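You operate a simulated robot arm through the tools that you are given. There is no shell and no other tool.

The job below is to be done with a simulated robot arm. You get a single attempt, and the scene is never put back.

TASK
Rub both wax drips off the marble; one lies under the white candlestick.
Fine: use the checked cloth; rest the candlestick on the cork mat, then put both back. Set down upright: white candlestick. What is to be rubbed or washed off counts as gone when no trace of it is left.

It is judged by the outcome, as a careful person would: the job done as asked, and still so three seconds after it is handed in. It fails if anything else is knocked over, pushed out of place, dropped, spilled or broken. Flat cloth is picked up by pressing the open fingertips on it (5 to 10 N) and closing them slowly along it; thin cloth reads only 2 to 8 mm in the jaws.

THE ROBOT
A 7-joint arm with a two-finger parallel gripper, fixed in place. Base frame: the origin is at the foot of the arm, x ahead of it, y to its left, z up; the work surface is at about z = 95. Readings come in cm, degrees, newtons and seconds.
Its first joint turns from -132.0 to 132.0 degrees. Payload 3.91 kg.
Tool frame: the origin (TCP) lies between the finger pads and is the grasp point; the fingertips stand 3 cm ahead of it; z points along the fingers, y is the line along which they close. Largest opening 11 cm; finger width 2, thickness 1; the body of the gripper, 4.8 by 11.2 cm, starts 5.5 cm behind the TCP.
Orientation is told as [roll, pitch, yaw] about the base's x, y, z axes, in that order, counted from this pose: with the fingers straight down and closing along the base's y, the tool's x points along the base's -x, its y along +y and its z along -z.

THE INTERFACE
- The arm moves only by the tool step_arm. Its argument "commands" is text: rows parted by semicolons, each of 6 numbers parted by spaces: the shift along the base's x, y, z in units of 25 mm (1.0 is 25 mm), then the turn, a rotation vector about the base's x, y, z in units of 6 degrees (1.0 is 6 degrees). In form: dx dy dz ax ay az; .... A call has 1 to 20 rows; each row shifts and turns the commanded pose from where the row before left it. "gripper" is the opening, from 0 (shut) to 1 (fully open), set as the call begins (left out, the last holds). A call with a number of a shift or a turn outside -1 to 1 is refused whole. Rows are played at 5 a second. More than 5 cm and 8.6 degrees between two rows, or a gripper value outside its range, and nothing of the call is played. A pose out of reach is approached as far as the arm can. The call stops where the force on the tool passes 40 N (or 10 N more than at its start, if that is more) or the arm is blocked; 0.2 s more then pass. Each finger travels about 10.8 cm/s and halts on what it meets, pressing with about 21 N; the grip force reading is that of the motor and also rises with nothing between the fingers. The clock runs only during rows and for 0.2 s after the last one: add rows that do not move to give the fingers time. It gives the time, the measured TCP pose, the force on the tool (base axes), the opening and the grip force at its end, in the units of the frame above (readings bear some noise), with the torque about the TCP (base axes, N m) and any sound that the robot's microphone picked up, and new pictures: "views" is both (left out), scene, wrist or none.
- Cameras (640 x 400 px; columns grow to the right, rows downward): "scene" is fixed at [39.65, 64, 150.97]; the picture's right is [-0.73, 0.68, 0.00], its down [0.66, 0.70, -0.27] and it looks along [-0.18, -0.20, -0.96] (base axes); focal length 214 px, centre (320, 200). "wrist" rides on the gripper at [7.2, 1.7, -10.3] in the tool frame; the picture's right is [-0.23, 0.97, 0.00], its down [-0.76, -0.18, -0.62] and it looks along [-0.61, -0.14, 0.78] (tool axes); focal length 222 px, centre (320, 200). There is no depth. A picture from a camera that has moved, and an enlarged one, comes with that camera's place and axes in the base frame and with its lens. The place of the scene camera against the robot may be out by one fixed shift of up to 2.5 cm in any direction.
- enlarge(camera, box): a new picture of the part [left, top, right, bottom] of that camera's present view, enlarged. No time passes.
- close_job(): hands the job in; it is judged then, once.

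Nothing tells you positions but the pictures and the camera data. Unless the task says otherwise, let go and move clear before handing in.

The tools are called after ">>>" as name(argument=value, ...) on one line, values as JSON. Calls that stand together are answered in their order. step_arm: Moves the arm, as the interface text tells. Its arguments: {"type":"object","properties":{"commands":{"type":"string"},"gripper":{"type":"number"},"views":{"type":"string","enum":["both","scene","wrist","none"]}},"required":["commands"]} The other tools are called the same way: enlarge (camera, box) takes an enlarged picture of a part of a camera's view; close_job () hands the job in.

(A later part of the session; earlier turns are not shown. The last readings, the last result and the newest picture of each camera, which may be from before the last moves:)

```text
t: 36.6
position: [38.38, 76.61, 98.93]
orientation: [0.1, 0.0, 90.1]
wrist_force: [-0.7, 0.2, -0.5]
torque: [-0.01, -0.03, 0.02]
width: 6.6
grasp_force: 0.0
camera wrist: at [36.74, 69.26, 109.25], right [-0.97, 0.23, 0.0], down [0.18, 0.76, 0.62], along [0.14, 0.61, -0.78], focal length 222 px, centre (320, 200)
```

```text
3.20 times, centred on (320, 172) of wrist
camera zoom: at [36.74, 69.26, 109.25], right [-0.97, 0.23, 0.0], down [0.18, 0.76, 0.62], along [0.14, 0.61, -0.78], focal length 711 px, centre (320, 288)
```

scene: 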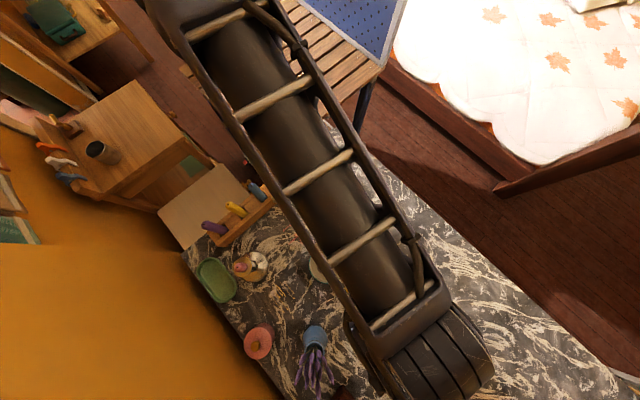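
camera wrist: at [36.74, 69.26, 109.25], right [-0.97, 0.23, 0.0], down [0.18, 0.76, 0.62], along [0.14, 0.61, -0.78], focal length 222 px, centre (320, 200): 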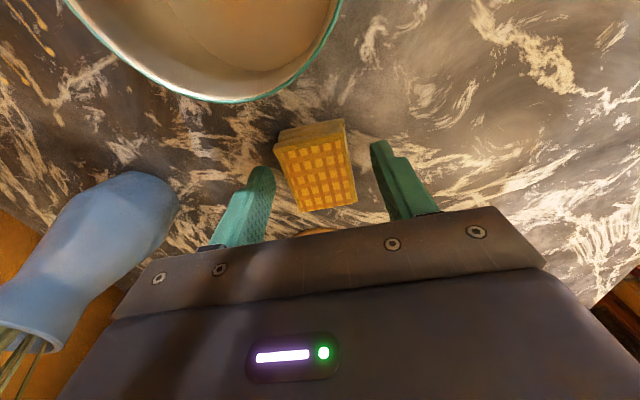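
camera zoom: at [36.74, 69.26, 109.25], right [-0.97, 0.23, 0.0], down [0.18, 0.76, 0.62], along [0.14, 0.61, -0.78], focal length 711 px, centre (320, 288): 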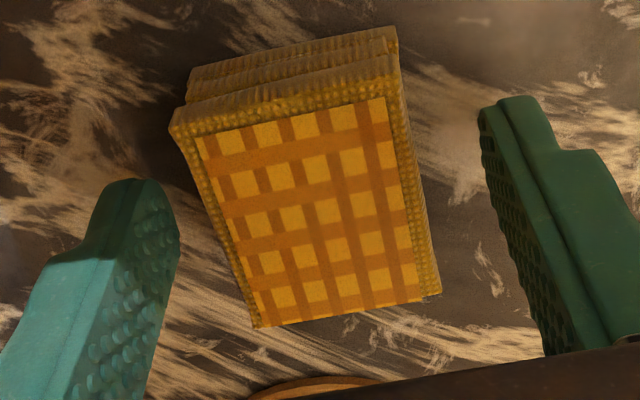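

Cloth centred between the fingers; I'll close on it gently.

>>> step_arm(commands="0 0 0 0 0 0; 0 0 0 0 0 0; 0 0 0 0 0 0", gripper=0.4, views="none")

>>> step_arm(commands="0 0 0 0 0 0; 0 0 0 0 0 0; 0 0 0 0 0 0", gripper=0.33, views="wrist")

```text
t: 37.4
position: [38.46, 76.62, 98.92]
orientation: [0.0, 0.0, 90.1]
wrist_force: [-0.4, -0.1, 1.0]
torque: [0.01, 0.01, -0.04]
width: 4.37
grasp_force: 0.0
```

```text
t: 38.2
position: [38.5, 76.64, 98.82]
orientation: [-0.1, 0.0, 90.0]
wrist_force: [-0.2, 0.0, 1.3]
torque: [0.0, -0.01, 0.01]
width: 4.07
grasp_force: 20.9
camera wrist: at [36.74, 69.26, 109.26], right [-0.97, 0.23, 0.0], down [0.18, 0.76, 0.62], along [0.14, 0.61, -0.78], focal length 222 px, centre (320, 200)
```

wrist: 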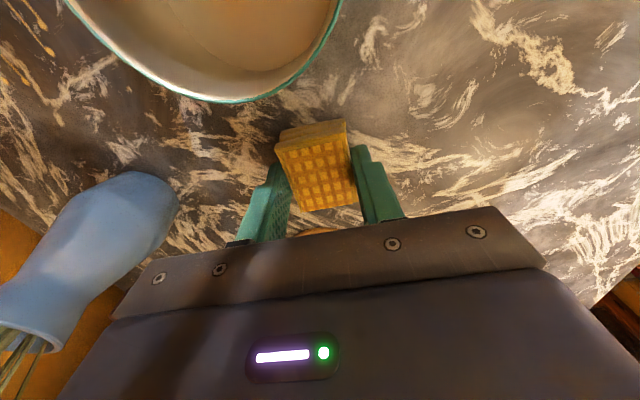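

Gripped at 4.07 cm with 21 N. I'll lift the cloth and check it.

>>> step_arm(commands="0 0 0.2 0 0 0; 0 0 0.5 0 0 0; 0 0 0.8 0 0 0; 0 0 0.8 0 0 0; 0 0 0.8 0 0 0; 0 0 0.8 0 0 0; 0 0 0.8 0 0 0; 0 0 0 0 0 0", views="wrist")

>>> enlarge(camera="wrist", box=[220, 80, 420, 235])

```text
t: 40.0
position: [38.38, 76.7, 110.6]
orientation: [0.0, 0.0, 90.0]
wrist_force: [-0.5, 0.7, -0.5]
torque: [0.01, 0.0, 0.0]
width: 4.13
grasp_force: 21.0
camera wrist: at [36.76, 69.22, 121.03], right [-0.97, 0.23, 0.0], down [0.18, 0.76, 0.62], along [0.14, 0.61, -0.78], focal length 222 px, centre (320, 200)
```

wrist: 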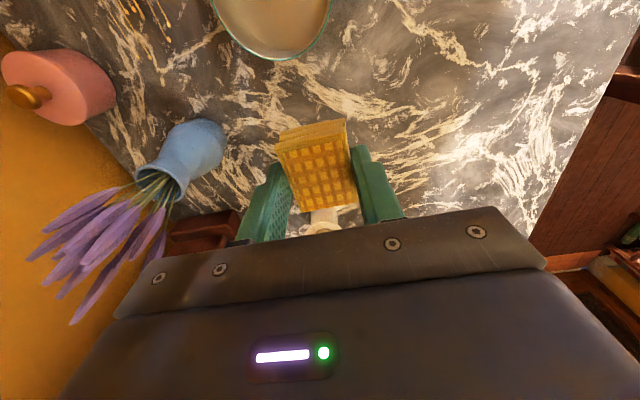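

```text
2.58 times, centred on (320, 158) of wrist
camera zoom: at [36.76, 69.22, 121.03], right [-0.97, 0.23, 0.0], down [0.18, 0.76, 0.62], along [0.14, 0.61, -0.78], focal length 573 px, centre (320, 310)
```

zoom: 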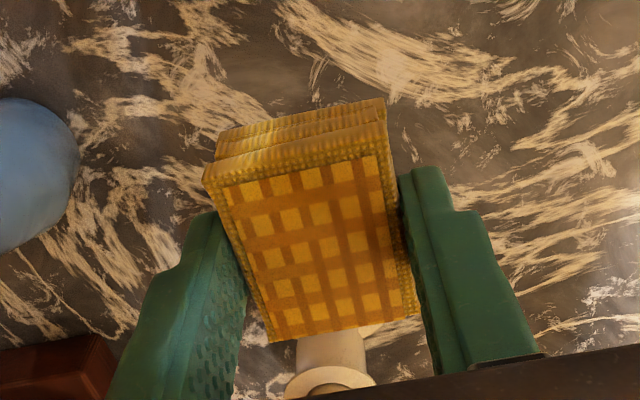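

The cloth is held securely. I'll carry it over to the visible drip near [40.6, 55.6], staying high, and look again.

>>> step_arm(commands="0.08 -0.6 0 0 0 0; 0.08 -0.8 0 0 0 0; 0.08 -0.8 0 0 0 0; 0.08 -0.8 0 0 0 0; 0.08 -0.8 0 0 0 0; 0.08 -0.8 0 0 0 0; 0.08 -0.8 0 0 0 0; 0.08 -0.8 0 0 0 0; 0.08 -0.8 0 0 0 0; 0.08 -0.8 0 0 0 0; 0.08 -0.6 0 0 0 0; 0 0 0 0 0 0")

>>> enlarge(camera="wrist", box=[160, 0, 480, 200])

>>> enlarge(camera="scene", box=[200, 200, 360, 320])

```text
t: 42.6
position: [40.47, 55.58, 110.66]
orientation: [0.0, -0.1, 90.0]
wrist_force: [0.7, 1.0, -0.2]
torque: [-0.04, -0.01, -0.01]
width: 4.09
grasp_force: 21.5
camera wrist: at [38.98, 48.29, 121.0], right [-0.97, 0.23, 0.0], down [0.18, 0.76, 0.62], along [0.14, 0.61, -0.78], focal length 222 px, centre (320, 200)
```

scene: 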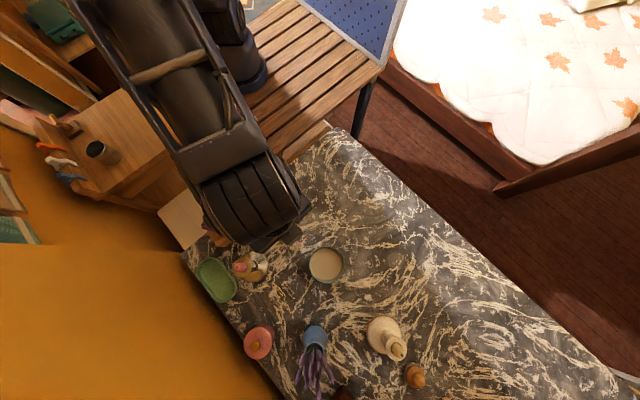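
wrist: 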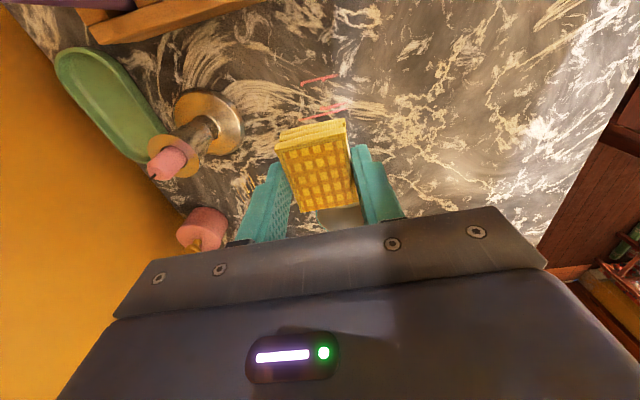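

```text
2.00 times, centred on (320, 100) of wrist
camera zoom: at [38.98, 48.29, 121.0], right [-0.97, 0.23, 0.0], down [0.18, 0.76, 0.62], along [0.14, 0.61, -0.78], focal length 444 px, centre (320, 400)
```

zoom: 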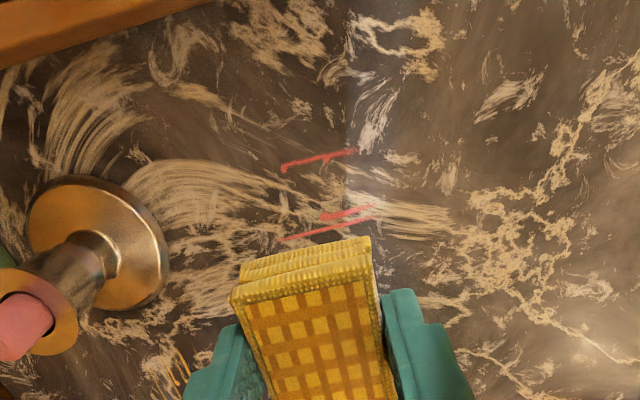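

```text
3.33 times, centred on (280, 260) of scene
camera zoom: at [39.65, 64.0, 150.97], right [-0.73, 0.68, 0.0], down [0.66, 0.7, -0.27], along [-0.18, -0.2, -0.96], focal length 715 px, centre (453, 0)
```

zoom: 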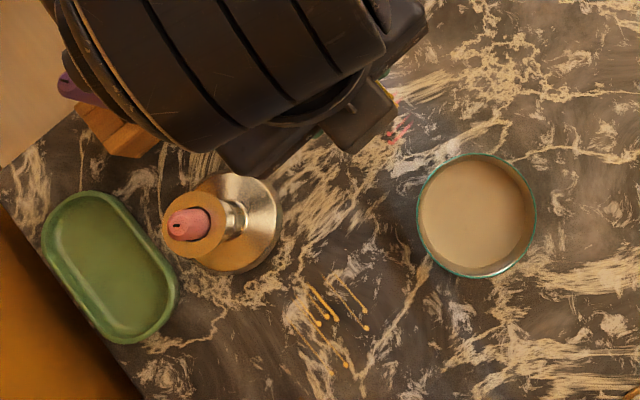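

The cloth is over the drip region, and the second drip is visible in the scene view as orange streaks. I'll lower to just above the marble at [40.5, 54].

>>> step_arm(commands="0 -0.6 -0.5 0 0 0; 0 0 -0.7 0 0 0; 0 0 -0.7 0 0 0; 0 0 -0.7 0 0 0; 0 0 -0.6 0 0 0; 0 0 -0.6 0 0 0; 0 0 -0.4 0 0 0; 0 0 -0.3 0 0 0; 0 0 -0.05 0 0 0; 0 0 0 0 0 0", views="wrist")

```text
t: 44.8
position: [40.67, 54.12, 99.25]
orientation: [0.0, 0.1, 90.0]
wrist_force: [0.3, -0.5, -0.1]
torque: [-0.02, 0.0, 0.03]
width: 4.08
grasp_force: 21.0
camera wrist: at [38.93, 46.78, 109.65], right [-0.97, 0.23, 0.0], down [0.18, 0.76, 0.62], along [0.14, 0.61, -0.78], focal length 222 px, centre (320, 200)
```

wrist: 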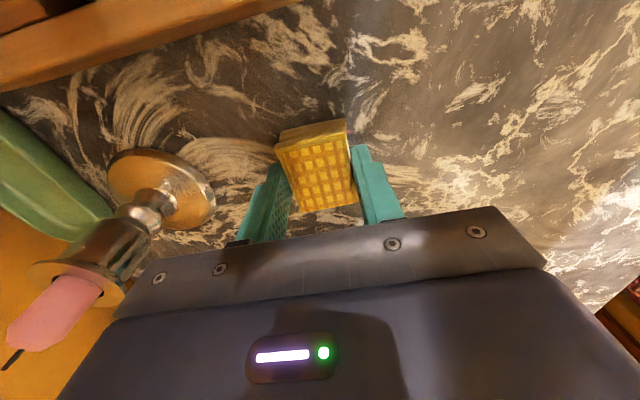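

>>> step_arm(commands="0 0 -0.1 0 0 0; 0 0 -0.06 0 0 0; 0 0 0 0 0 0", views="none")

>>> step_arm(commands="0 0 -0.04 0 0 0; 0 0 0 0 0 0", views="none")

>>> step_arm(commands="0 0 -0.04 0 0 0; 0 0 0 0 0 0", views="none")

```text
t: 45.6
position: [40.64, 54.19, 98.86]
orientation: [-0.1, 0.0, 90.1]
wrist_force: [0.4, -0.6, 0.4]
torque: [0.02, 0.0, -0.01]
width: 4.09
grasp_force: 21.0
```

```text
t: 46.2
position: [40.66, 54.2, 98.79]
orientation: [0.0, 0.0, 90.0]
wrist_force: [-0.7, -3.6, 16.8]
torque: [-0.16, 0.03, -0.01]
width: 4.07
grasp_force: 21.3
```

```text
t: 46.8
position: [40.63, 54.2, 98.74]
orientation: [-0.1, 0.0, 90.0]
wrist_force: [0.7, 1.0, 27.5]
torque: [0.02, -0.01, 0.01]
width: 4.1
grasp_force: 20.3
```

Contact is stiff (27 N), so I'll ease up to a moderate pressure before stroking.

>>> step_arm(commands="0 0 0.05 0 0 0; 0 0 0 0 0 0", views="wrist")

```text
t: 47.4
position: [40.71, 54.15, 98.71]
orientation: [-0.1, 0.0, 90.0]
wrist_force: [1.0, 7.3, 13.3]
torque: [0.35, -0.05, 0.04]
width: 4.07
grasp_force: 21.3
camera wrist: at [38.93, 46.8, 109.14], right [-0.97, 0.23, 0.0], down [0.18, 0.76, 0.62], along [0.14, 0.61, -0.78], focal length 222 px, centre (320, 200)
```

wrist: 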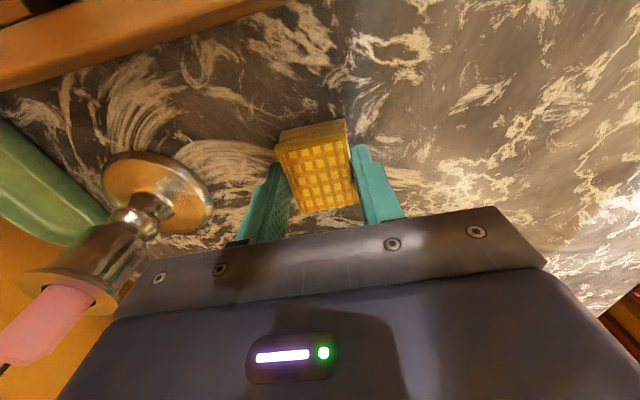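

Pressure is about 13 N. I'll start stroking along x at y≈54.

>>> step_arm(commands="-0.3 0 0 0 0 0; -0.3 0 0 0 0 0; -0.3 0 0 0 0 0; 0.3 0 0 0 0 0; 0.3 0 0 0 0 0; 0.3 0 0 0 0 0; 0.3 0 0 0 0 0; 0.3 0 0 0 0 0; 0.3 0 0 0 0 0; -0.3 0 0 0 0 0; -0.3 0 0 0 0 0; -0.3 0 0 0 0 0; -0.3 0 0 0 0 0; -0.3 0 0 0 0 0; -0.3 0 0 0 0 0")

>>> enlarge(camera="wrist", box=[220, 40, 440, 240])

```text
t: 50.6
position: [38.21, 54.29, 98.7]
orientation: [0.0, 0.0, 90.0]
wrist_force: [0.6, -0.1, 1.0]
torque: [0.03, -0.04, 0.04]
width: 4.07
grasp_force: 21.3
camera wrist: at [36.64, 46.79, 109.14], right [-0.97, 0.23, 0.0], down [0.18, 0.76, 0.62], along [0.14, 0.61, -0.78], focal length 222 px, centre (320, 200)
```

scene: 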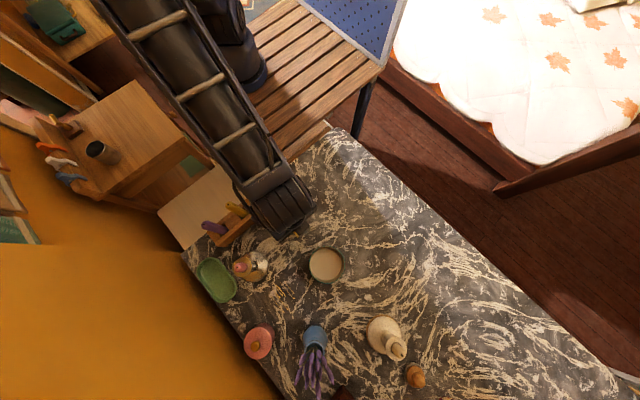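
wrist: 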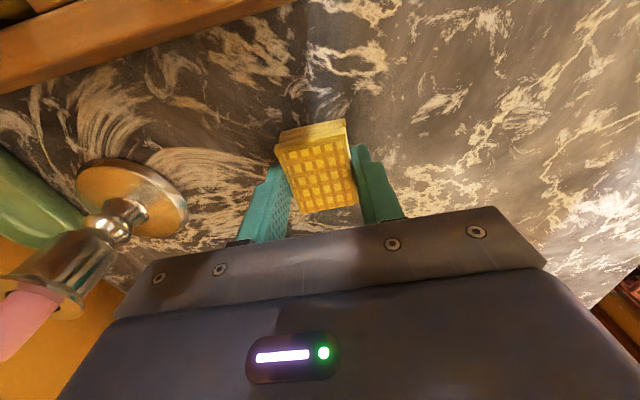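

```text
2.00 times, centred on (330, 140) of wrist
camera zoom: at [36.64, 46.79, 109.14], right [-0.97, 0.23, 0.0], down [0.18, 0.76, 0.62], along [0.14, 0.61, -0.78], focal length 444 px, centre (300, 320)
```

zoom: 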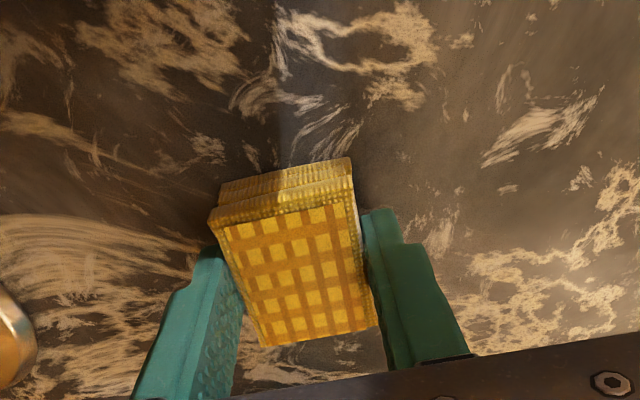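

The pressure has dropped to about 1 N. I'll press a bit more and continue stroking.

>>> step_arm(commands="0 0 -0.03 0 0 0; 0 0 0 0 0 0", views="none")

>>> step_arm(commands="0.3 0 0 0 0 0; 0.3 0 0 0 0 0; 0.3 0 0 0 0 0; 0.3 0 0 0 0 0; 0.3 0 0 0 0 0; 0.3 0 0 0 0 0", views="none")

```text
t: 51.2
position: [38.26, 54.19, 98.82]
orientation: [-0.1, -0.2, 90.1]
wrist_force: [0.6, -0.5, 10.7]
torque: [-0.03, -0.04, -0.02]
width: 4.07
grasp_force: 21.0
```

```text
t: 52.6
position: [42.76, 54.22, 98.68]
orientation: [0.0, 0.0, 90.0]
wrist_force: [-8.4, 1.0, 17.6]
torque: [0.03, 0.24, -0.04]
width: 4.09
grasp_force: 21.0
```

>>> step_arm(commands="-0.3 0 0 0 0 0; -0.3 0 0 0 0 0; -0.3 0 0 0 0 0; -0.3 0 0 0 0 0; -0.3 0 0 0 0 0; -0.3 0 0 0 0 0; 0 0.3 0 0 0 0; 0 0.3 0 0 0 0; 0.3 0 0 0 0 0; 0.3 0 0 0 0 0; 0.3 0 0 0 0 0; 0.3 0 0 0 0 0; 0.3 0 0 0 0 0; 0.3 0 0 0 0 0", views="none")

>>> step_arm(commands="0 0.3 0 0 0 0; 0 0.3 0 0 0 0; -0.3 0 0 0 0 0; -0.3 0 0 0 0 0; -0.3 0 0 0 0 0; -0.3 0 0 0 0 0; -0.3 0 0 0 0 0; -0.3 0 0 0 0 0", views="both")

>>> enlarge(camera="wrist", box=[220, 40, 440, 240])

```text
t: 55.6
position: [42.93, 55.75, 98.74]
orientation: [0.0, 0.0, 90.1]
wrist_force: [-1.1, -0.1, -0.4]
torque: [0.03, 0.04, 0.0]
width: 4.09
grasp_force: 21.2
```

```text
t: 57.4
position: [38.44, 57.18, 98.62]
orientation: [0.0, 0.1, 90.1]
wrist_force: [-0.5, 0.3, 1.3]
torque: [-0.03, -0.01, 0.01]
width: 4.07
grasp_force: 20.7
camera wrist: at [36.67, 49.83, 109.06], right [-0.97, 0.23, 0.0], down [0.18, 0.76, 0.62], along [0.14, 0.61, -0.78], focal length 222 px, centre (320, 200)
```

scene: 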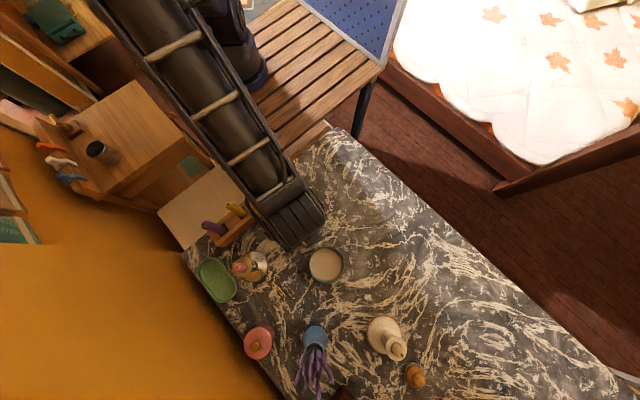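
wrist: 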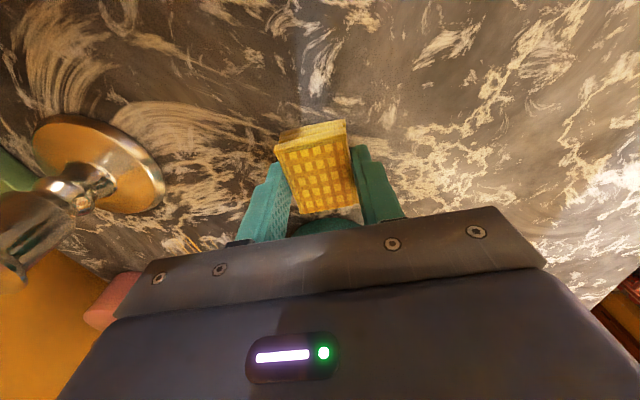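

```text
2.00 times, centred on (330, 140) of wrist
camera zoom: at [36.67, 49.83, 109.06], right [-0.97, 0.23, 0.0], down [0.18, 0.76, 0.62], along [0.14, 0.61, -0.78], focal length 444 px, centre (300, 320)
```

zoom: 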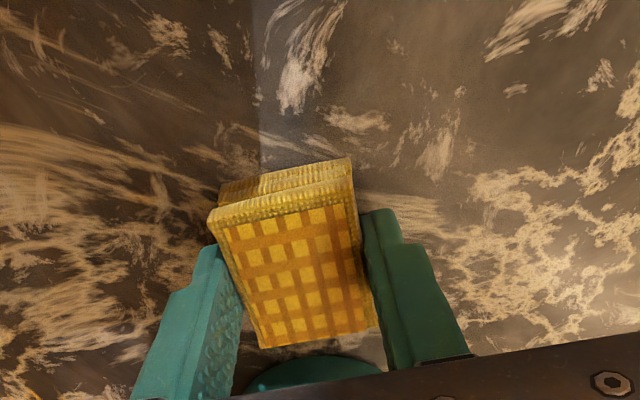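

Streak A is already gone. I'll renew the pressure and keep rubbing at y≈57.

>>> step_arm(commands="0 0 -0.03 0 0 0; 0.3 0 0 0 0 0; 0.3 0 0 0 0 0; 0.3 0 0 0 0 0; 0.3 0 0 0 0 0; 0.3 0 0 0 0 0; 0.3 0 0 0 0 0; -0.3 0 0 0 0 0; -0.3 0 0 0 0 0; -0.3 0 0 0 0 0; -0.3 0 0 0 0 0; -0.3 0 0 0 0 0; -0.3 0 0 0 0 0", views="none")

>>> step_arm(commands="0 -0.3 -0.02 0 0 0; 0 -0.3 0 0 0 0; 0.3 0 0 0 0 0; 0.3 0 0 0 0 0; 0.3 0 0 0 0 0; 0.3 0 0 0 0 0; 0.3 0 0 0 0 0; 0.3 0 0 0 0 0; 0 -0.3 0 0 0 0; 0 -0.3 0 0 0 0; -0.3 0 0 0 0 0; -0.3 0 0 0 0 0; -0.3 0 0 0 0 0; -0.3 0 0 0 0 0; -0.3 0 0 0 0 0; -0.3 0 0 0 0 0", views="none")

```text
t: 60.2
position: [38.35, 57.2, 98.65]
orientation: [0.1, 0.0, 90.0]
wrist_force: [7.1, -0.6, 14.6]
torque: [-0.04, -0.22, -0.02]
width: 4.1
grasp_force: 20.7
```

```text
t: 63.6
position: [38.34, 54.19, 98.49]
orientation: [-0.1, -0.2, 90.1]
wrist_force: [10.0, 0.4, 22.1]
torque: [0.0, -0.34, -0.05]
width: 4.07
grasp_force: 21.1
```

Lifting to inspect the rubbed area.

>>> step_arm(commands="0 0 0.4 0 0 0; 0 0 0.8 0 0 0; 0 0 0.8 0 0 0; 0 0 0.8 0 0 0; 0.3 0.5 0.8 0 0 0; 0.3 0.7 0.8 0 0 0; 0.3 0.7 0.4 0 0 0; 0 0 0 0 0 0")

>>> enlarge(camera="wrist", box=[160, 0, 480, 200])

>>> enlarge(camera="wrist", box=[270, 10, 400, 120])

```text
t: 65.4
position: [40.5, 59.0, 110.62]
orientation: [-0.1, 0.0, 90.0]
wrist_force: [0.5, -0.5, 0.1]
torque: [0.03, -0.02, 0.0]
width: 4.09
grasp_force: 20.6
camera wrist: at [38.92, 51.59, 120.98], right [-0.97, 0.23, 0.0], down [0.18, 0.76, 0.62], along [0.14, 0.61, -0.78], focal length 222 px, centre (320, 200)
```

scene: 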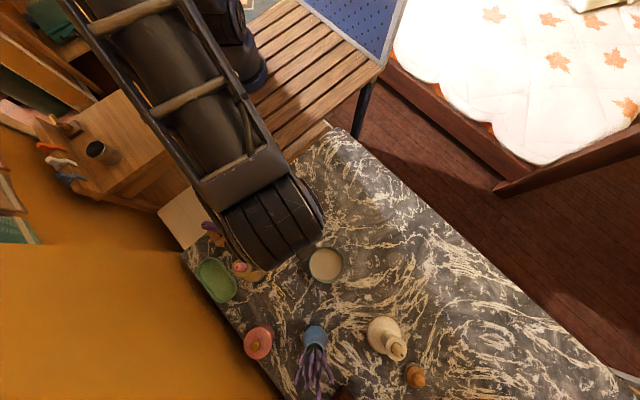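
wrist: 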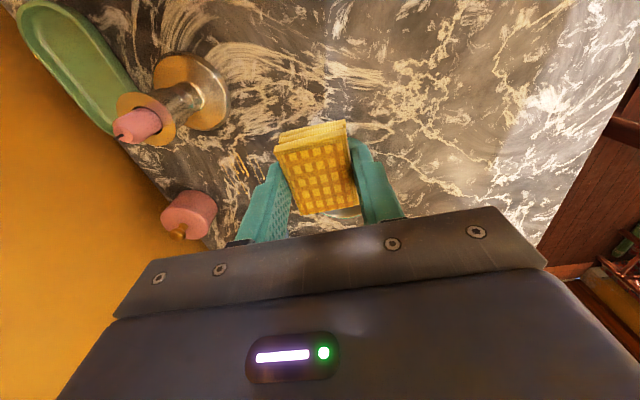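

```text
2.00 times, centred on (320, 100) of wrist
camera zoom: at [38.92, 51.59, 120.98], right [-0.97, 0.23, 0.0], down [0.18, 0.76, 0.62], along [0.14, 0.61, -0.78], focal length 444 px, centre (320, 400)
```

zoom: 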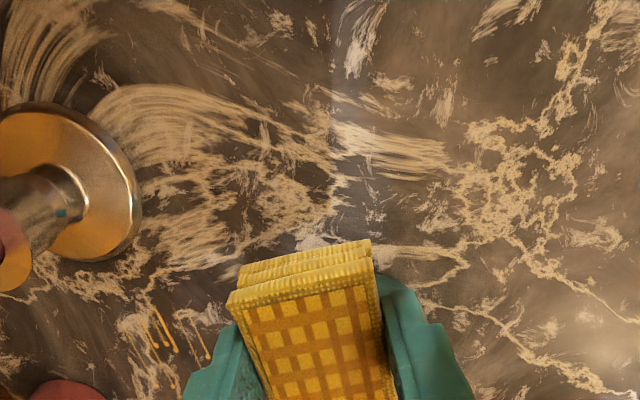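

```text
3.64 times, centred on (335, 65) of wrist
camera zoom: at [38.92, 51.59, 120.98], right [-0.97, 0.23, 0.0], down [0.18, 0.76, 0.62], along [0.14, 0.61, -0.78], focal length 808 px, centre (266, 691)
```

zoom: 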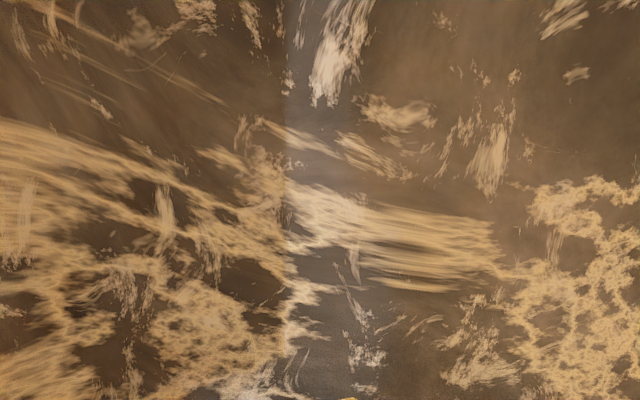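

Drip one looks gone. Now I'll check the second drip's extent closely in the scene view, plus the rubbed area as far as visible.

>>> enlarge(camera="scene", box=[250, 270, 330, 320])

>>> enlarge(camera="wrist", box=[210, 130, 290, 210])

```text
8.00 times, centred on (290, 295) of scene
camera zoom: at [39.65, 64.0, 150.97], right [-0.73, 0.68, 0.0], down [0.66, 0.7, -0.27], along [-0.18, -0.2, -0.96], focal length 1716 px, centre (560, -560)
```

zoom: 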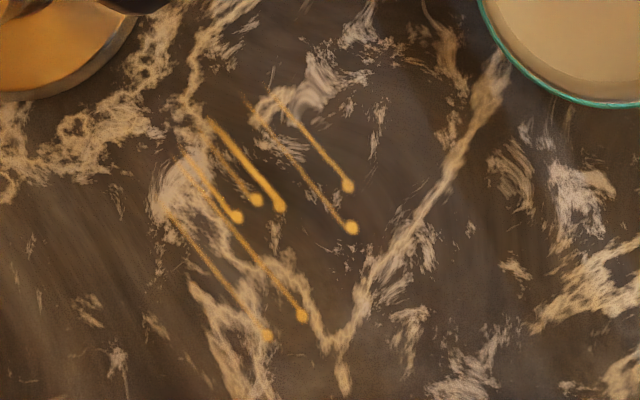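

```text
5.00 times, centred on (250, 170) of wrist
camera zoom: at [38.92, 51.59, 120.98], right [-0.97, 0.23, 0.0], down [0.18, 0.76, 0.62], along [0.14, 0.61, -0.78], focal length 1111 px, centre (670, 350)
```

zoom: 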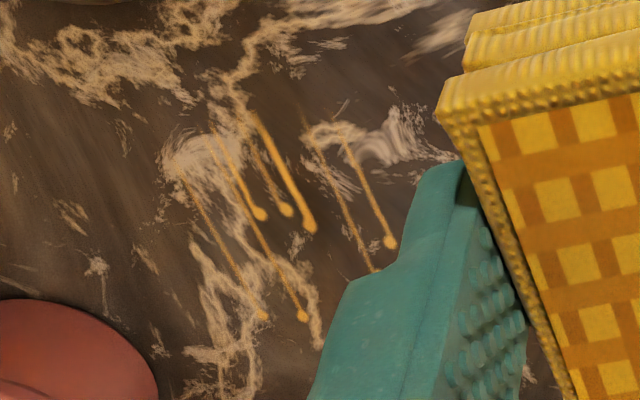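

Drip two spans x 49.8–55.3, y 61.5–68.6. With yaw 90 the wrist camera would come close to the brass candlestick, so I'll turn to yaw 45 up high before going there.

>>> step_arm(commands="0 0 0 0 0 -1; 0 0 0 0 0 -1; 0 0 0 0 0 -1; 0 0 0 0 0 -1; 0 0 0 0 0 -1; 0 0 0 0 0 -1; 0 0 0 0 0 -1; 0 0 0 0 0 -0.5; 0.8 0.3 0 0 0 0; 0.8 0.3 0 0 0 0; 0.8 0.3 0 0 0 0; 0.8 0.3 0 0 0 0; 0.8 0.3 0 0 0 0; 0.4 0.2 0 0 0 0; 0 0 0 0 0 0")

>>> enlarge(camera="wrist", box=[160, 40, 480, 240])

>>> enlarge(camera="scene", box=[200, 200, 360, 320])

```text
t: 68.6
position: [51.57, 63.24, 110.45]
orientation: [0.1, -0.1, 45.0]
wrist_force: [1.0, -0.3, -0.7]
torque: [-0.01, 0.04, 0.0]
width: 4.08
grasp_force: 21.2
camera wrist: at [45.32, 59.11, 120.9], right [-0.53, 0.85, 0.0], down [0.66, 0.41, 0.62], along [0.53, 0.33, -0.78], focal length 222 px, centre (320, 200)
```

scene: 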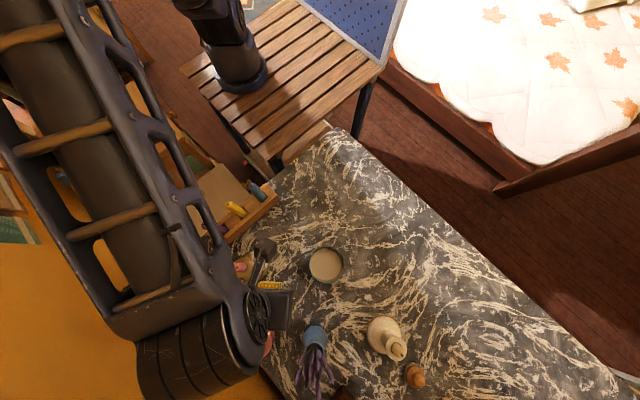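
wrist: 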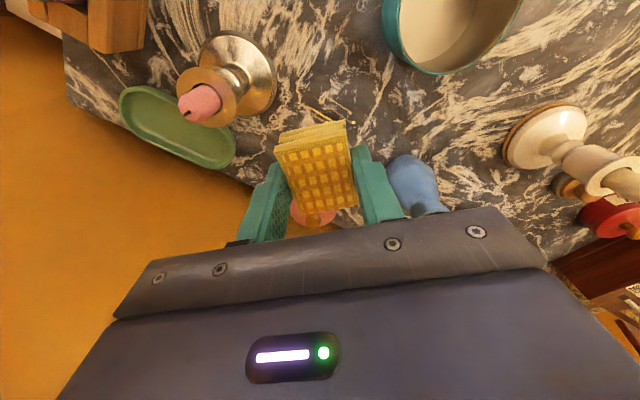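

```text
2.00 times, centred on (320, 140) of wrist
camera zoom: at [45.32, 59.11, 120.9], right [-0.53, 0.85, 0.0], down [0.66, 0.41, 0.62], along [0.53, 0.33, -0.78], focal length 444 px, centre (320, 320)
```

zoom: 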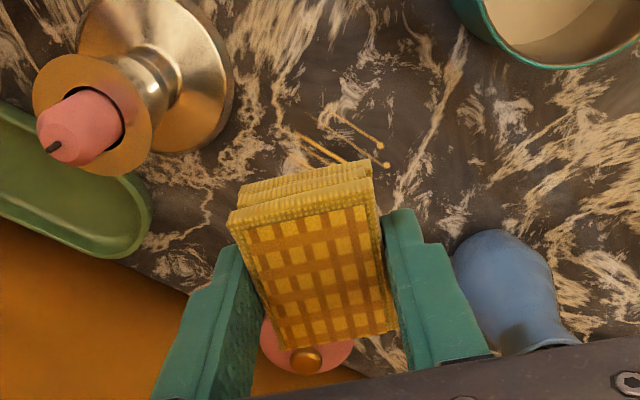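

```text
3.33 times, centred on (280, 260) of scene
camera zoom: at [39.65, 64.0, 150.97], right [-0.73, 0.68, 0.0], down [0.66, 0.7, -0.27], along [-0.18, -0.2, -0.96], focal length 715 px, centre (453, 0)
```

zoom: 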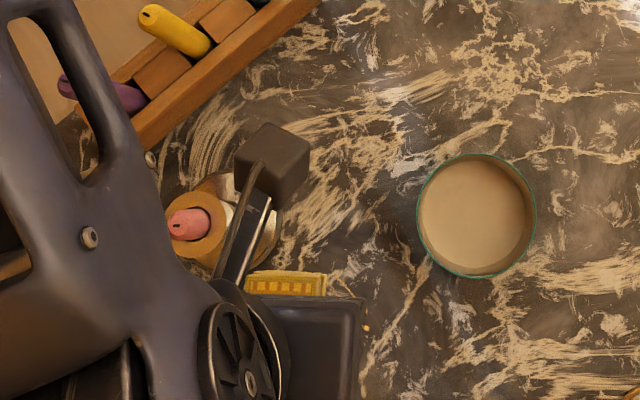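

The camera is a physical box on a bracket, so yaw 45 was the right choice; drip one shows no red in the scene view either. I'll lower the cloth onto drip two now.

>>> step_arm(commands="0 0.5 -0.5 0 0 0; 0 0 -0.7 0 0 0; 0 0 -0.7 0 0 0; 0 0 -0.7 0 0 0; 0 0 -0.6 0 0 0; 0 0 -0.6 0 0 0; 0 0 -0.4 0 0 0; 0 0 -0.3 0 0 0; 0 0 -0.1 0 0 0; 0 0 0 0 0 0", views="both")

```text
t: 70.8
position: [51.69, 64.36, 99.06]
orientation: [0.1, 0.1, 45.0]
wrist_force: [-0.2, -0.5, -0.5]
torque: [0.0, 0.0, 0.0]
width: 4.11
grasp_force: 20.9
camera wrist: at [45.32, 60.35, 109.43], right [-0.53, 0.85, 0.0], down [0.66, 0.41, 0.62], along [0.53, 0.33, -0.78], focal length 222 px, centre (320, 200)
```

scene: 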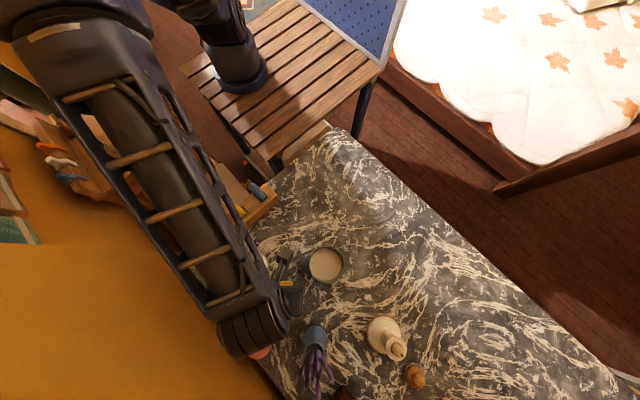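
wrist: 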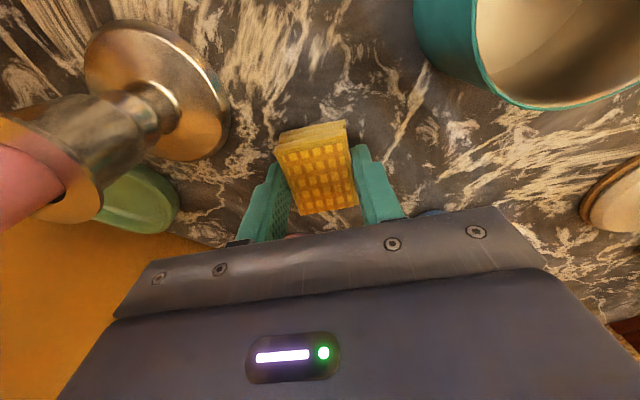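

>>> step_arm(commands="0 0 -0.08 0 0 0; 0 0 -0.06 0 0 0; 0 0 0 0 0 0", views="none")

>>> step_arm(commands="0 0 -0.04 0 0 0; 0 0 0 0 0 0", views="none")

```text
t: 71.6
position: [51.56, 64.43, 98.6]
orientation: [0.0, -0.1, 45.0]
wrist_force: [0.3, 0.9, -0.1]
torque: [0.01, 0.01, 0.0]
width: 4.08
grasp_force: 21.2
```

```text
t: 72.2
position: [51.42, 64.49, 98.62]
orientation: [0.0, -0.1, 45.0]
wrist_force: [-0.3, 0.1, -0.4]
torque: [-0.01, -0.03, -0.03]
width: 4.11
grasp_force: 20.7
```

>>> step_arm(commands="0 0 -0.03 0 0 0; 0 0 0 0 0 0", views="none")

>>> step_arm(commands="0 0 -0.03 0 0 0; 0 0 0 0 0 0", views="none")

```text
t: 72.8
position: [51.67, 64.41, 98.53]
orientation: [0.0, 0.0, 45.1]
wrist_force: [-1.5, -1.1, 5.1]
torque: [-0.01, -0.02, 0.0]
width: 4.08
grasp_force: 21.1
```

```text
t: 73.4
position: [51.59, 64.36, 98.47]
orientation: [0.1, -0.1, 45.0]
wrist_force: [1.1, 0.9, 14.8]
torque: [-0.04, 0.0, 0.03]
width: 4.09
grasp_force: 21.0
```

Contact at about 15 N; stroking along y at x≈51.6.

>>> step_arm(commands="0 -0.26 0 0 0 0; 0 -0.26 0 0 0 0; 0 0.28 0 0 0 0; 0 0.28 0 0 0 0; 0 0.28 0 0 0 0; 0 0.28 0 0 0 0; 0 0.28 0 0 0 0; 0 0.28 0 0 0 0; 0 -0.28 -0.01 0 0 0; 0 -0.28 0 0 0 0; 0 -0.28 0 0 0 0; 0 -0.28 0 0 0 0; 0 -0.28 0 0 0 0; 0 -0.28 0 0 0 0", views="none")

>>> step_arm(commands="-0.3 0 -0.02 0 0 0; 0 0.28 0 0 0 0; 0 0.28 0 0 0 0; 0 0.28 0 0 0 0; 0 0.28 0 0 0 0; 0 0.28 0 0 0 0; 0 0.28 0 0 0 0; 0.3 0 0 0 0 0; 0.3 0 0 0 0 0; 0 -0.28 -0.01 0 0 0; 0 -0.28 0 0 0 0; 0 -0.28 0 0 0 0; 0 -0.28 0 0 0 0; 0 -0.28 0 0 0 0; 0 -0.28 0 0 0 0", views="both")

```text
t: 76.4
position: [51.64, 63.23, 98.31]
orientation: [0.0, 0.0, 45.0]
wrist_force: [-0.4, 6.6, 16.4]
torque: [0.28, -0.03, -0.01]
width: 4.07
grasp_force: 21.3
```

```text
t: 79.6
position: [52.38, 63.12, 98.32]
orientation: [0.0, 0.1, 45.0]
wrist_force: [1.2, 8.6, 21.1]
torque: [0.25, -0.01, -0.02]
width: 4.08
grasp_force: 21.0
camera wrist: at [46.04, 59.09, 108.79], right [-0.53, 0.85, 0.0], down [0.66, 0.41, 0.62], along [0.53, 0.33, -0.78], focal length 222 px, centre (320, 200)
```

scene: 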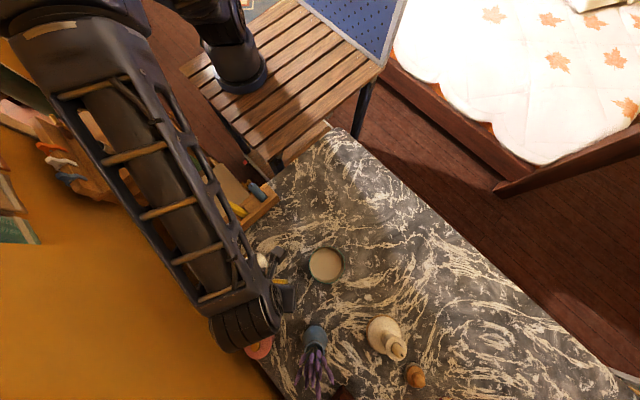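
wrist: 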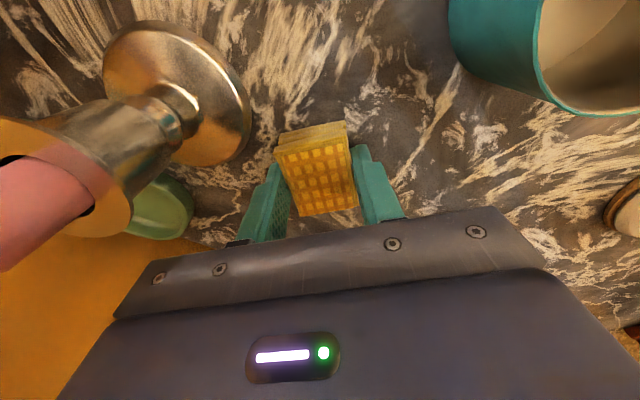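

The cloth has crept up about 0.5 cm in the grip, so I won't add more pressure. Continuing with strokes at x≈53–54.3.

>>> step_arm(commands="0.3 0 0 0 0 0; 0.2 0 0 0 0 0; 0 0.28 0 0 0 0; 0 0.28 0 0 0 0; 0 0.28 0 0 0 0; 0 0.28 0 0 0 0; 0 0.28 0 0 0 0; 0 0.28 0 0 0 0; 0.2 0 0 0 0 0; 0 -0.28 0 0 0 0; 0 -0.28 0 0 0 0; 0 -0.28 0 0 0 0; 0 -0.28 0 0 0 0; 0 -0.28 0 0 0 0; 0 -0.28 0 0 0 0", views="none")

>>> step_arm(commands="0 0.28 0 0 0 0; 0 0.28 0 0 0 0; 0 0.28 0 0 0 0; 0 0.28 0 0 0 0; 0 0.28 0 0 0 0; 0 0.28 0 0 0 0; -0.3 0 0 0 0 0; -0.3 0 0 0 0 0", views="both")

>>> enlarge(camera="wrist", box=[200, 60, 460, 240])

```text
t: 82.8
position: [54.1, 63.15, 98.47]
orientation: [0.1, 0.0, 45.0]
wrist_force: [-0.9, 4.4, 9.7]
torque: [0.1, 0.04, 0.0]
width: 4.11
grasp_force: 21.1
```

```text
t: 84.6
position: [52.56, 67.32, 98.39]
orientation: [0.1, 0.0, 45.0]
wrist_force: [1.4, 0.3, 3.2]
torque: [0.01, -0.08, 0.01]
width: 4.05
grasp_force: 21.1
camera wrist: at [46.3, 63.23, 108.75], right [-0.53, 0.85, 0.0], down [0.66, 0.41, 0.62], along [0.53, 0.33, -0.78], focal length 222 px, centre (320, 200)
```

scene: 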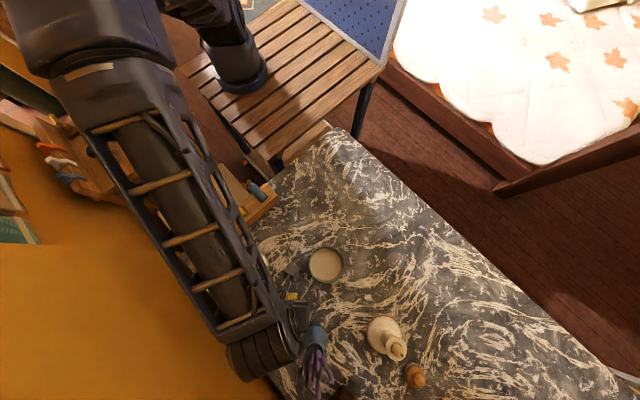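
wrist: 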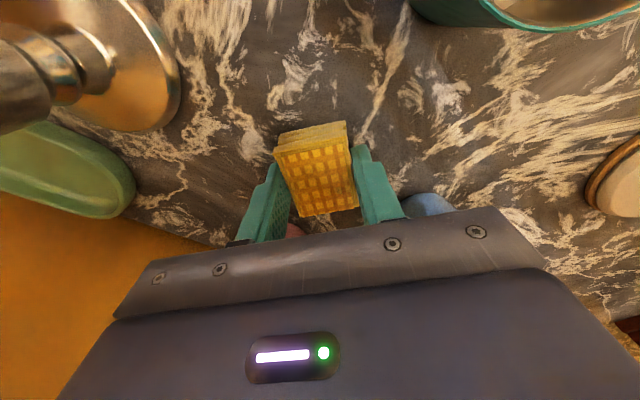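

```text
2.22 times, centred on (330, 150) of wrist
camera zoom: at [46.3, 63.23, 108.75], right [-0.53, 0.85, 0.0], down [0.66, 0.41, 0.62], along [0.53, 0.33, -0.78], focal length 494 px, centre (298, 311)
```

zoom: 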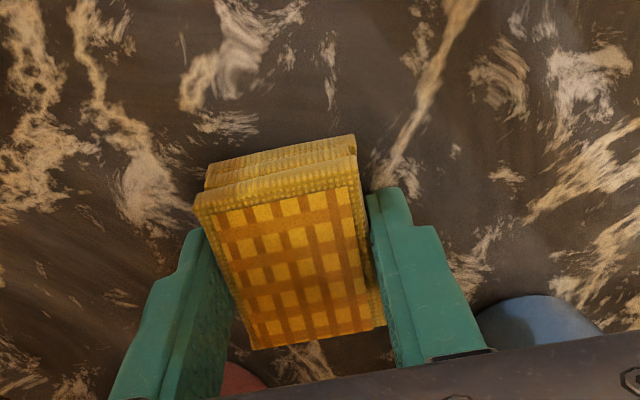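

Looks clean near the cloth. I'll lift and back off in −x so both cameras can see the area.

>>> step_arm(commands="0 0 0.4 0 0 0; 0 0 0.8 0 0 0; 0 0 0.8 0 0 0; 0 0 0.8 0 0 0; 0 0 0.8 0 0 0; 0 0 0.8 0 0 0; -0.8 0 0.4 0 0 0; -0.8 0 0 0 0 0; -0.8 0 0 0 0 0; -0.8 0 0 0 0 0; -0.8 0 0 0 0 0; 0 0 0 0 0 0")

>>> enlarge(camera="scene", box=[240, 260, 340, 330])

>>> enlarge(camera="wrist", box=[200, 60, 440, 220])

```text
t: 87.2
position: [42.66, 67.27, 110.29]
orientation: [0.0, 0.1, 45.0]
wrist_force: [0.4, -0.6, 0.4]
torque: [-0.01, -0.02, 0.0]
width: 4.08
grasp_force: 20.8
camera wrist: at [36.28, 63.25, 120.72], right [-0.53, 0.85, 0.0], down [0.66, 0.41, 0.62], along [0.53, 0.33, -0.78], focal length 222 px, centre (320, 200)
```

scene: 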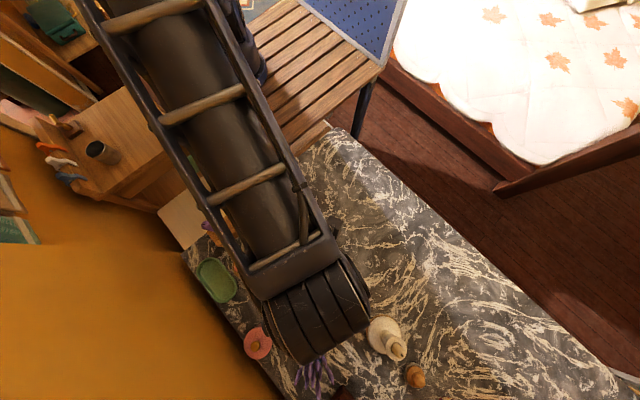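
wrist: 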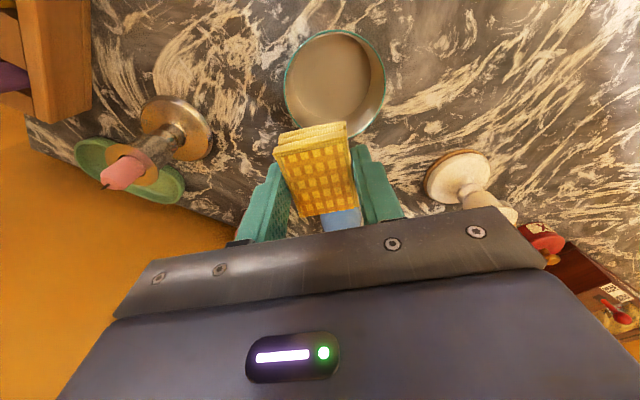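

```text
5.71 times, centred on (290, 295) of scene
camera zoom: at [39.65, 64.0, 150.97], right [-0.73, 0.68, 0.0], down [0.66, 0.7, -0.27], along [-0.18, -0.2, -0.96], focal length 1226 px, centre (491, -343)
```

zoom: 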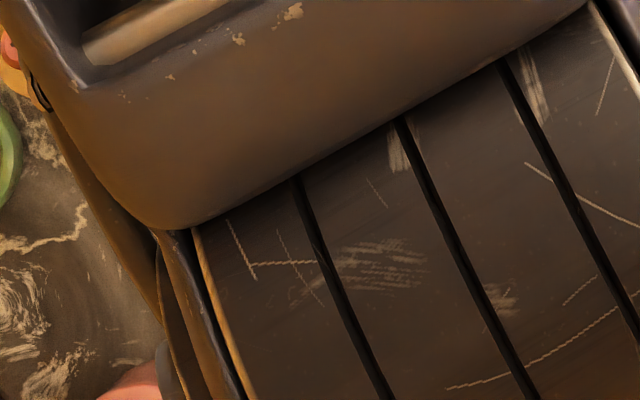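

```text
2.50 times, centred on (320, 140) of wrist
camera zoom: at [36.28, 63.25, 120.72], right [-0.53, 0.85, 0.0], down [0.66, 0.41, 0.62], along [0.53, 0.33, -0.78], focal length 555 px, centre (320, 350)
```

zoom: 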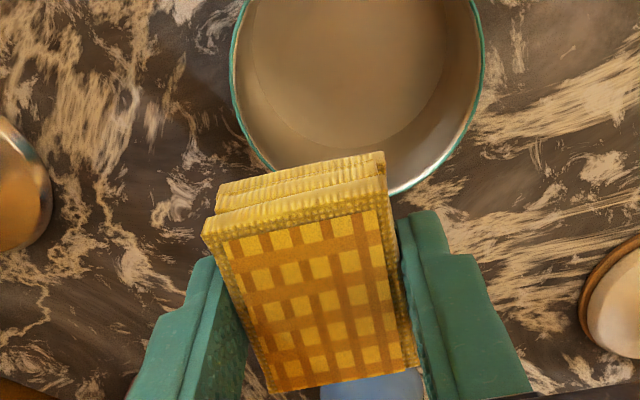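

I'll move back to the earlier spot (yaw 90, near [40.5, 57]), from where the scene camera could see drip two.

>>> step_arm(commands="-0.1 -0.5 0 0 0 1; -0.1 -0.5 0 0 0 1; -0.1 -0.5 0 0 0 1; -0.1 -0.5 0 0 0 1; -0.1 -0.5 0 0 0 1; -0.1 -0.5 0 0 0 1; -0.1 -0.5 0 0 0 1; -0.1 -0.5 0 0 0 0.5; 0 0 0 0 0 0")

>>> enlarge(camera="scene", box=[250, 270, 330, 320])

>>> enlarge(camera="wrist", box=[200, 60, 320, 220])

>>> enlarge(camera="wrist", box=[240, 0, 400, 120])

```text
t: 89.2
position: [40.59, 57.25, 110.27]
orientation: [0.0, 0.0, 90.0]
wrist_force: [-0.3, 0.2, -0.3]
torque: [-0.01, -0.01, 0.02]
width: 4.09
grasp_force: 21.5
camera wrist: at [38.9, 49.9, 120.77], right [-0.97, 0.23, 0.0], down [0.18, 0.76, 0.62], along [0.14, 0.61, -0.78], focal length 222 px, centre (320, 200)
```

scene: 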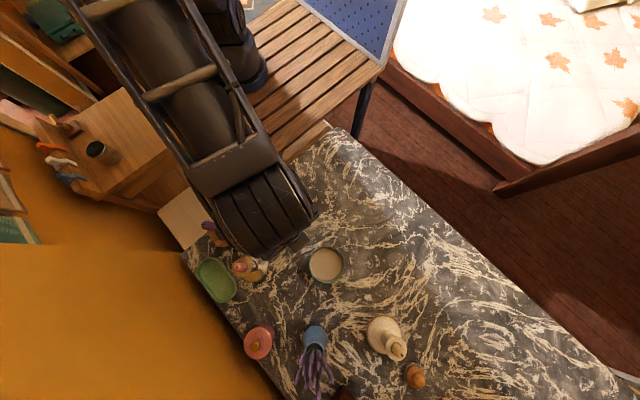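
wrist: 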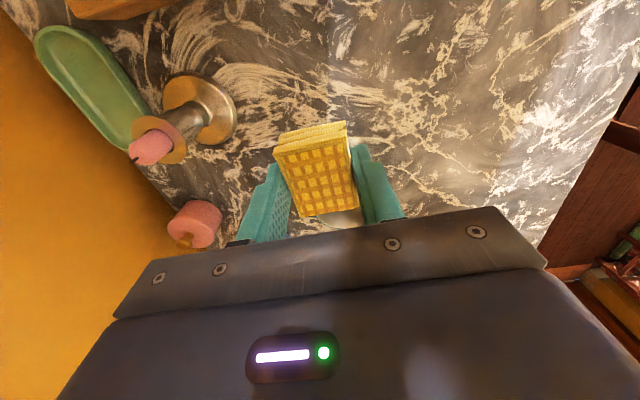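

```text
8.00 times, centred on (290, 295) of scene
camera zoom: at [39.65, 64.0, 150.97], right [-0.73, 0.68, 0.0], down [0.66, 0.7, -0.27], along [-0.18, -0.2, -0.96], focal length 1716 px, centre (560, -560)
```

zoom: 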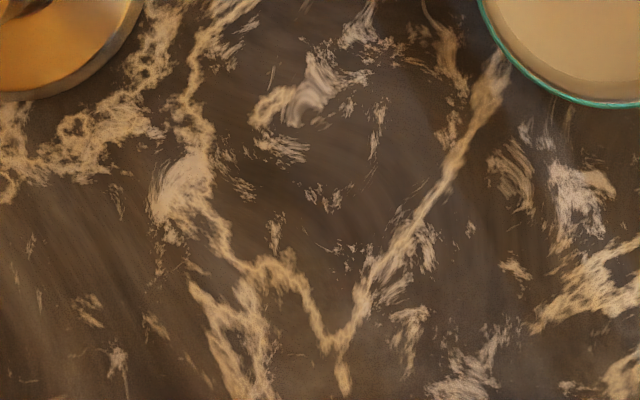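

```text
2.50 times, centred on (260, 140) of wrist
camera zoom: at [38.9, 49.9, 120.77], right [-0.97, 0.23, 0.0], down [0.18, 0.76, 0.62], along [0.14, 0.61, -0.78], focal length 555 px, centre (470, 350)
```

zoom: 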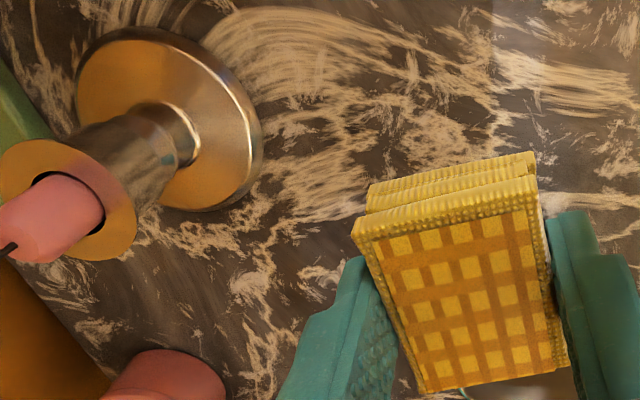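

```text
3.33 times, centred on (320, 60) of wrist
camera zoom: at [38.9, 49.9, 120.77], right [-0.97, 0.23, 0.0], down [0.18, 0.76, 0.62], along [0.14, 0.61, -0.78], focal length 740 px, centre (320, 667)
```

zoom: 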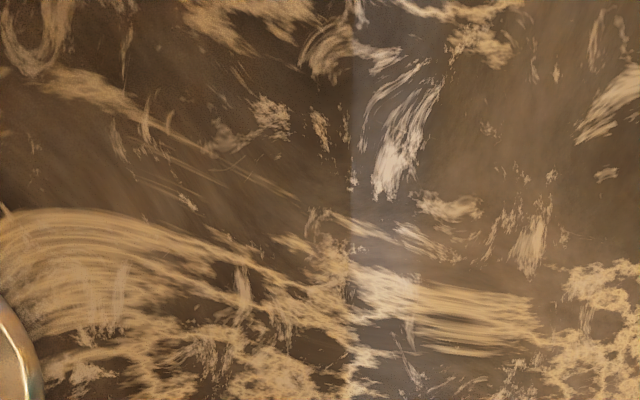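

Both drips are gone in all views. Before returning the cloth I'll check how it sits in the grip compared with when I picked it up.

>>> enlarge(camera="wrist", box=[220, 80, 420, 235])

>>> enlarge(camera="scene", box=[340, 290, 440, 390])

```text
2.58 times, centred on (320, 158) of wrist
camera zoom: at [38.9, 49.9, 120.77], right [-0.97, 0.23, 0.0], down [0.18, 0.76, 0.62], along [0.14, 0.61, -0.78], focal length 573 px, centre (320, 310)
```

zoom: 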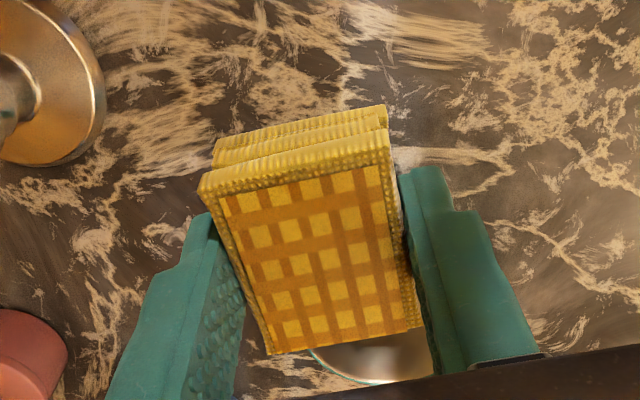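

```text
4.00 times, centred on (390, 340) of scene
camera zoom: at [39.65, 64.0, 150.97], right [-0.73, 0.68, 0.0], down [0.66, 0.7, -0.27], along [-0.18, -0.2, -0.96], focal length 858 px, centre (40, -360)
```

zoom: 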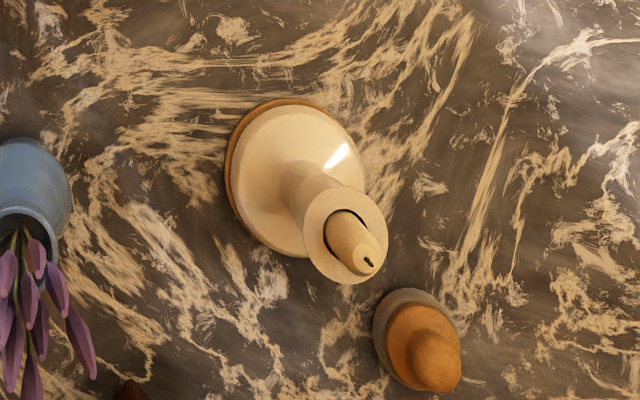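

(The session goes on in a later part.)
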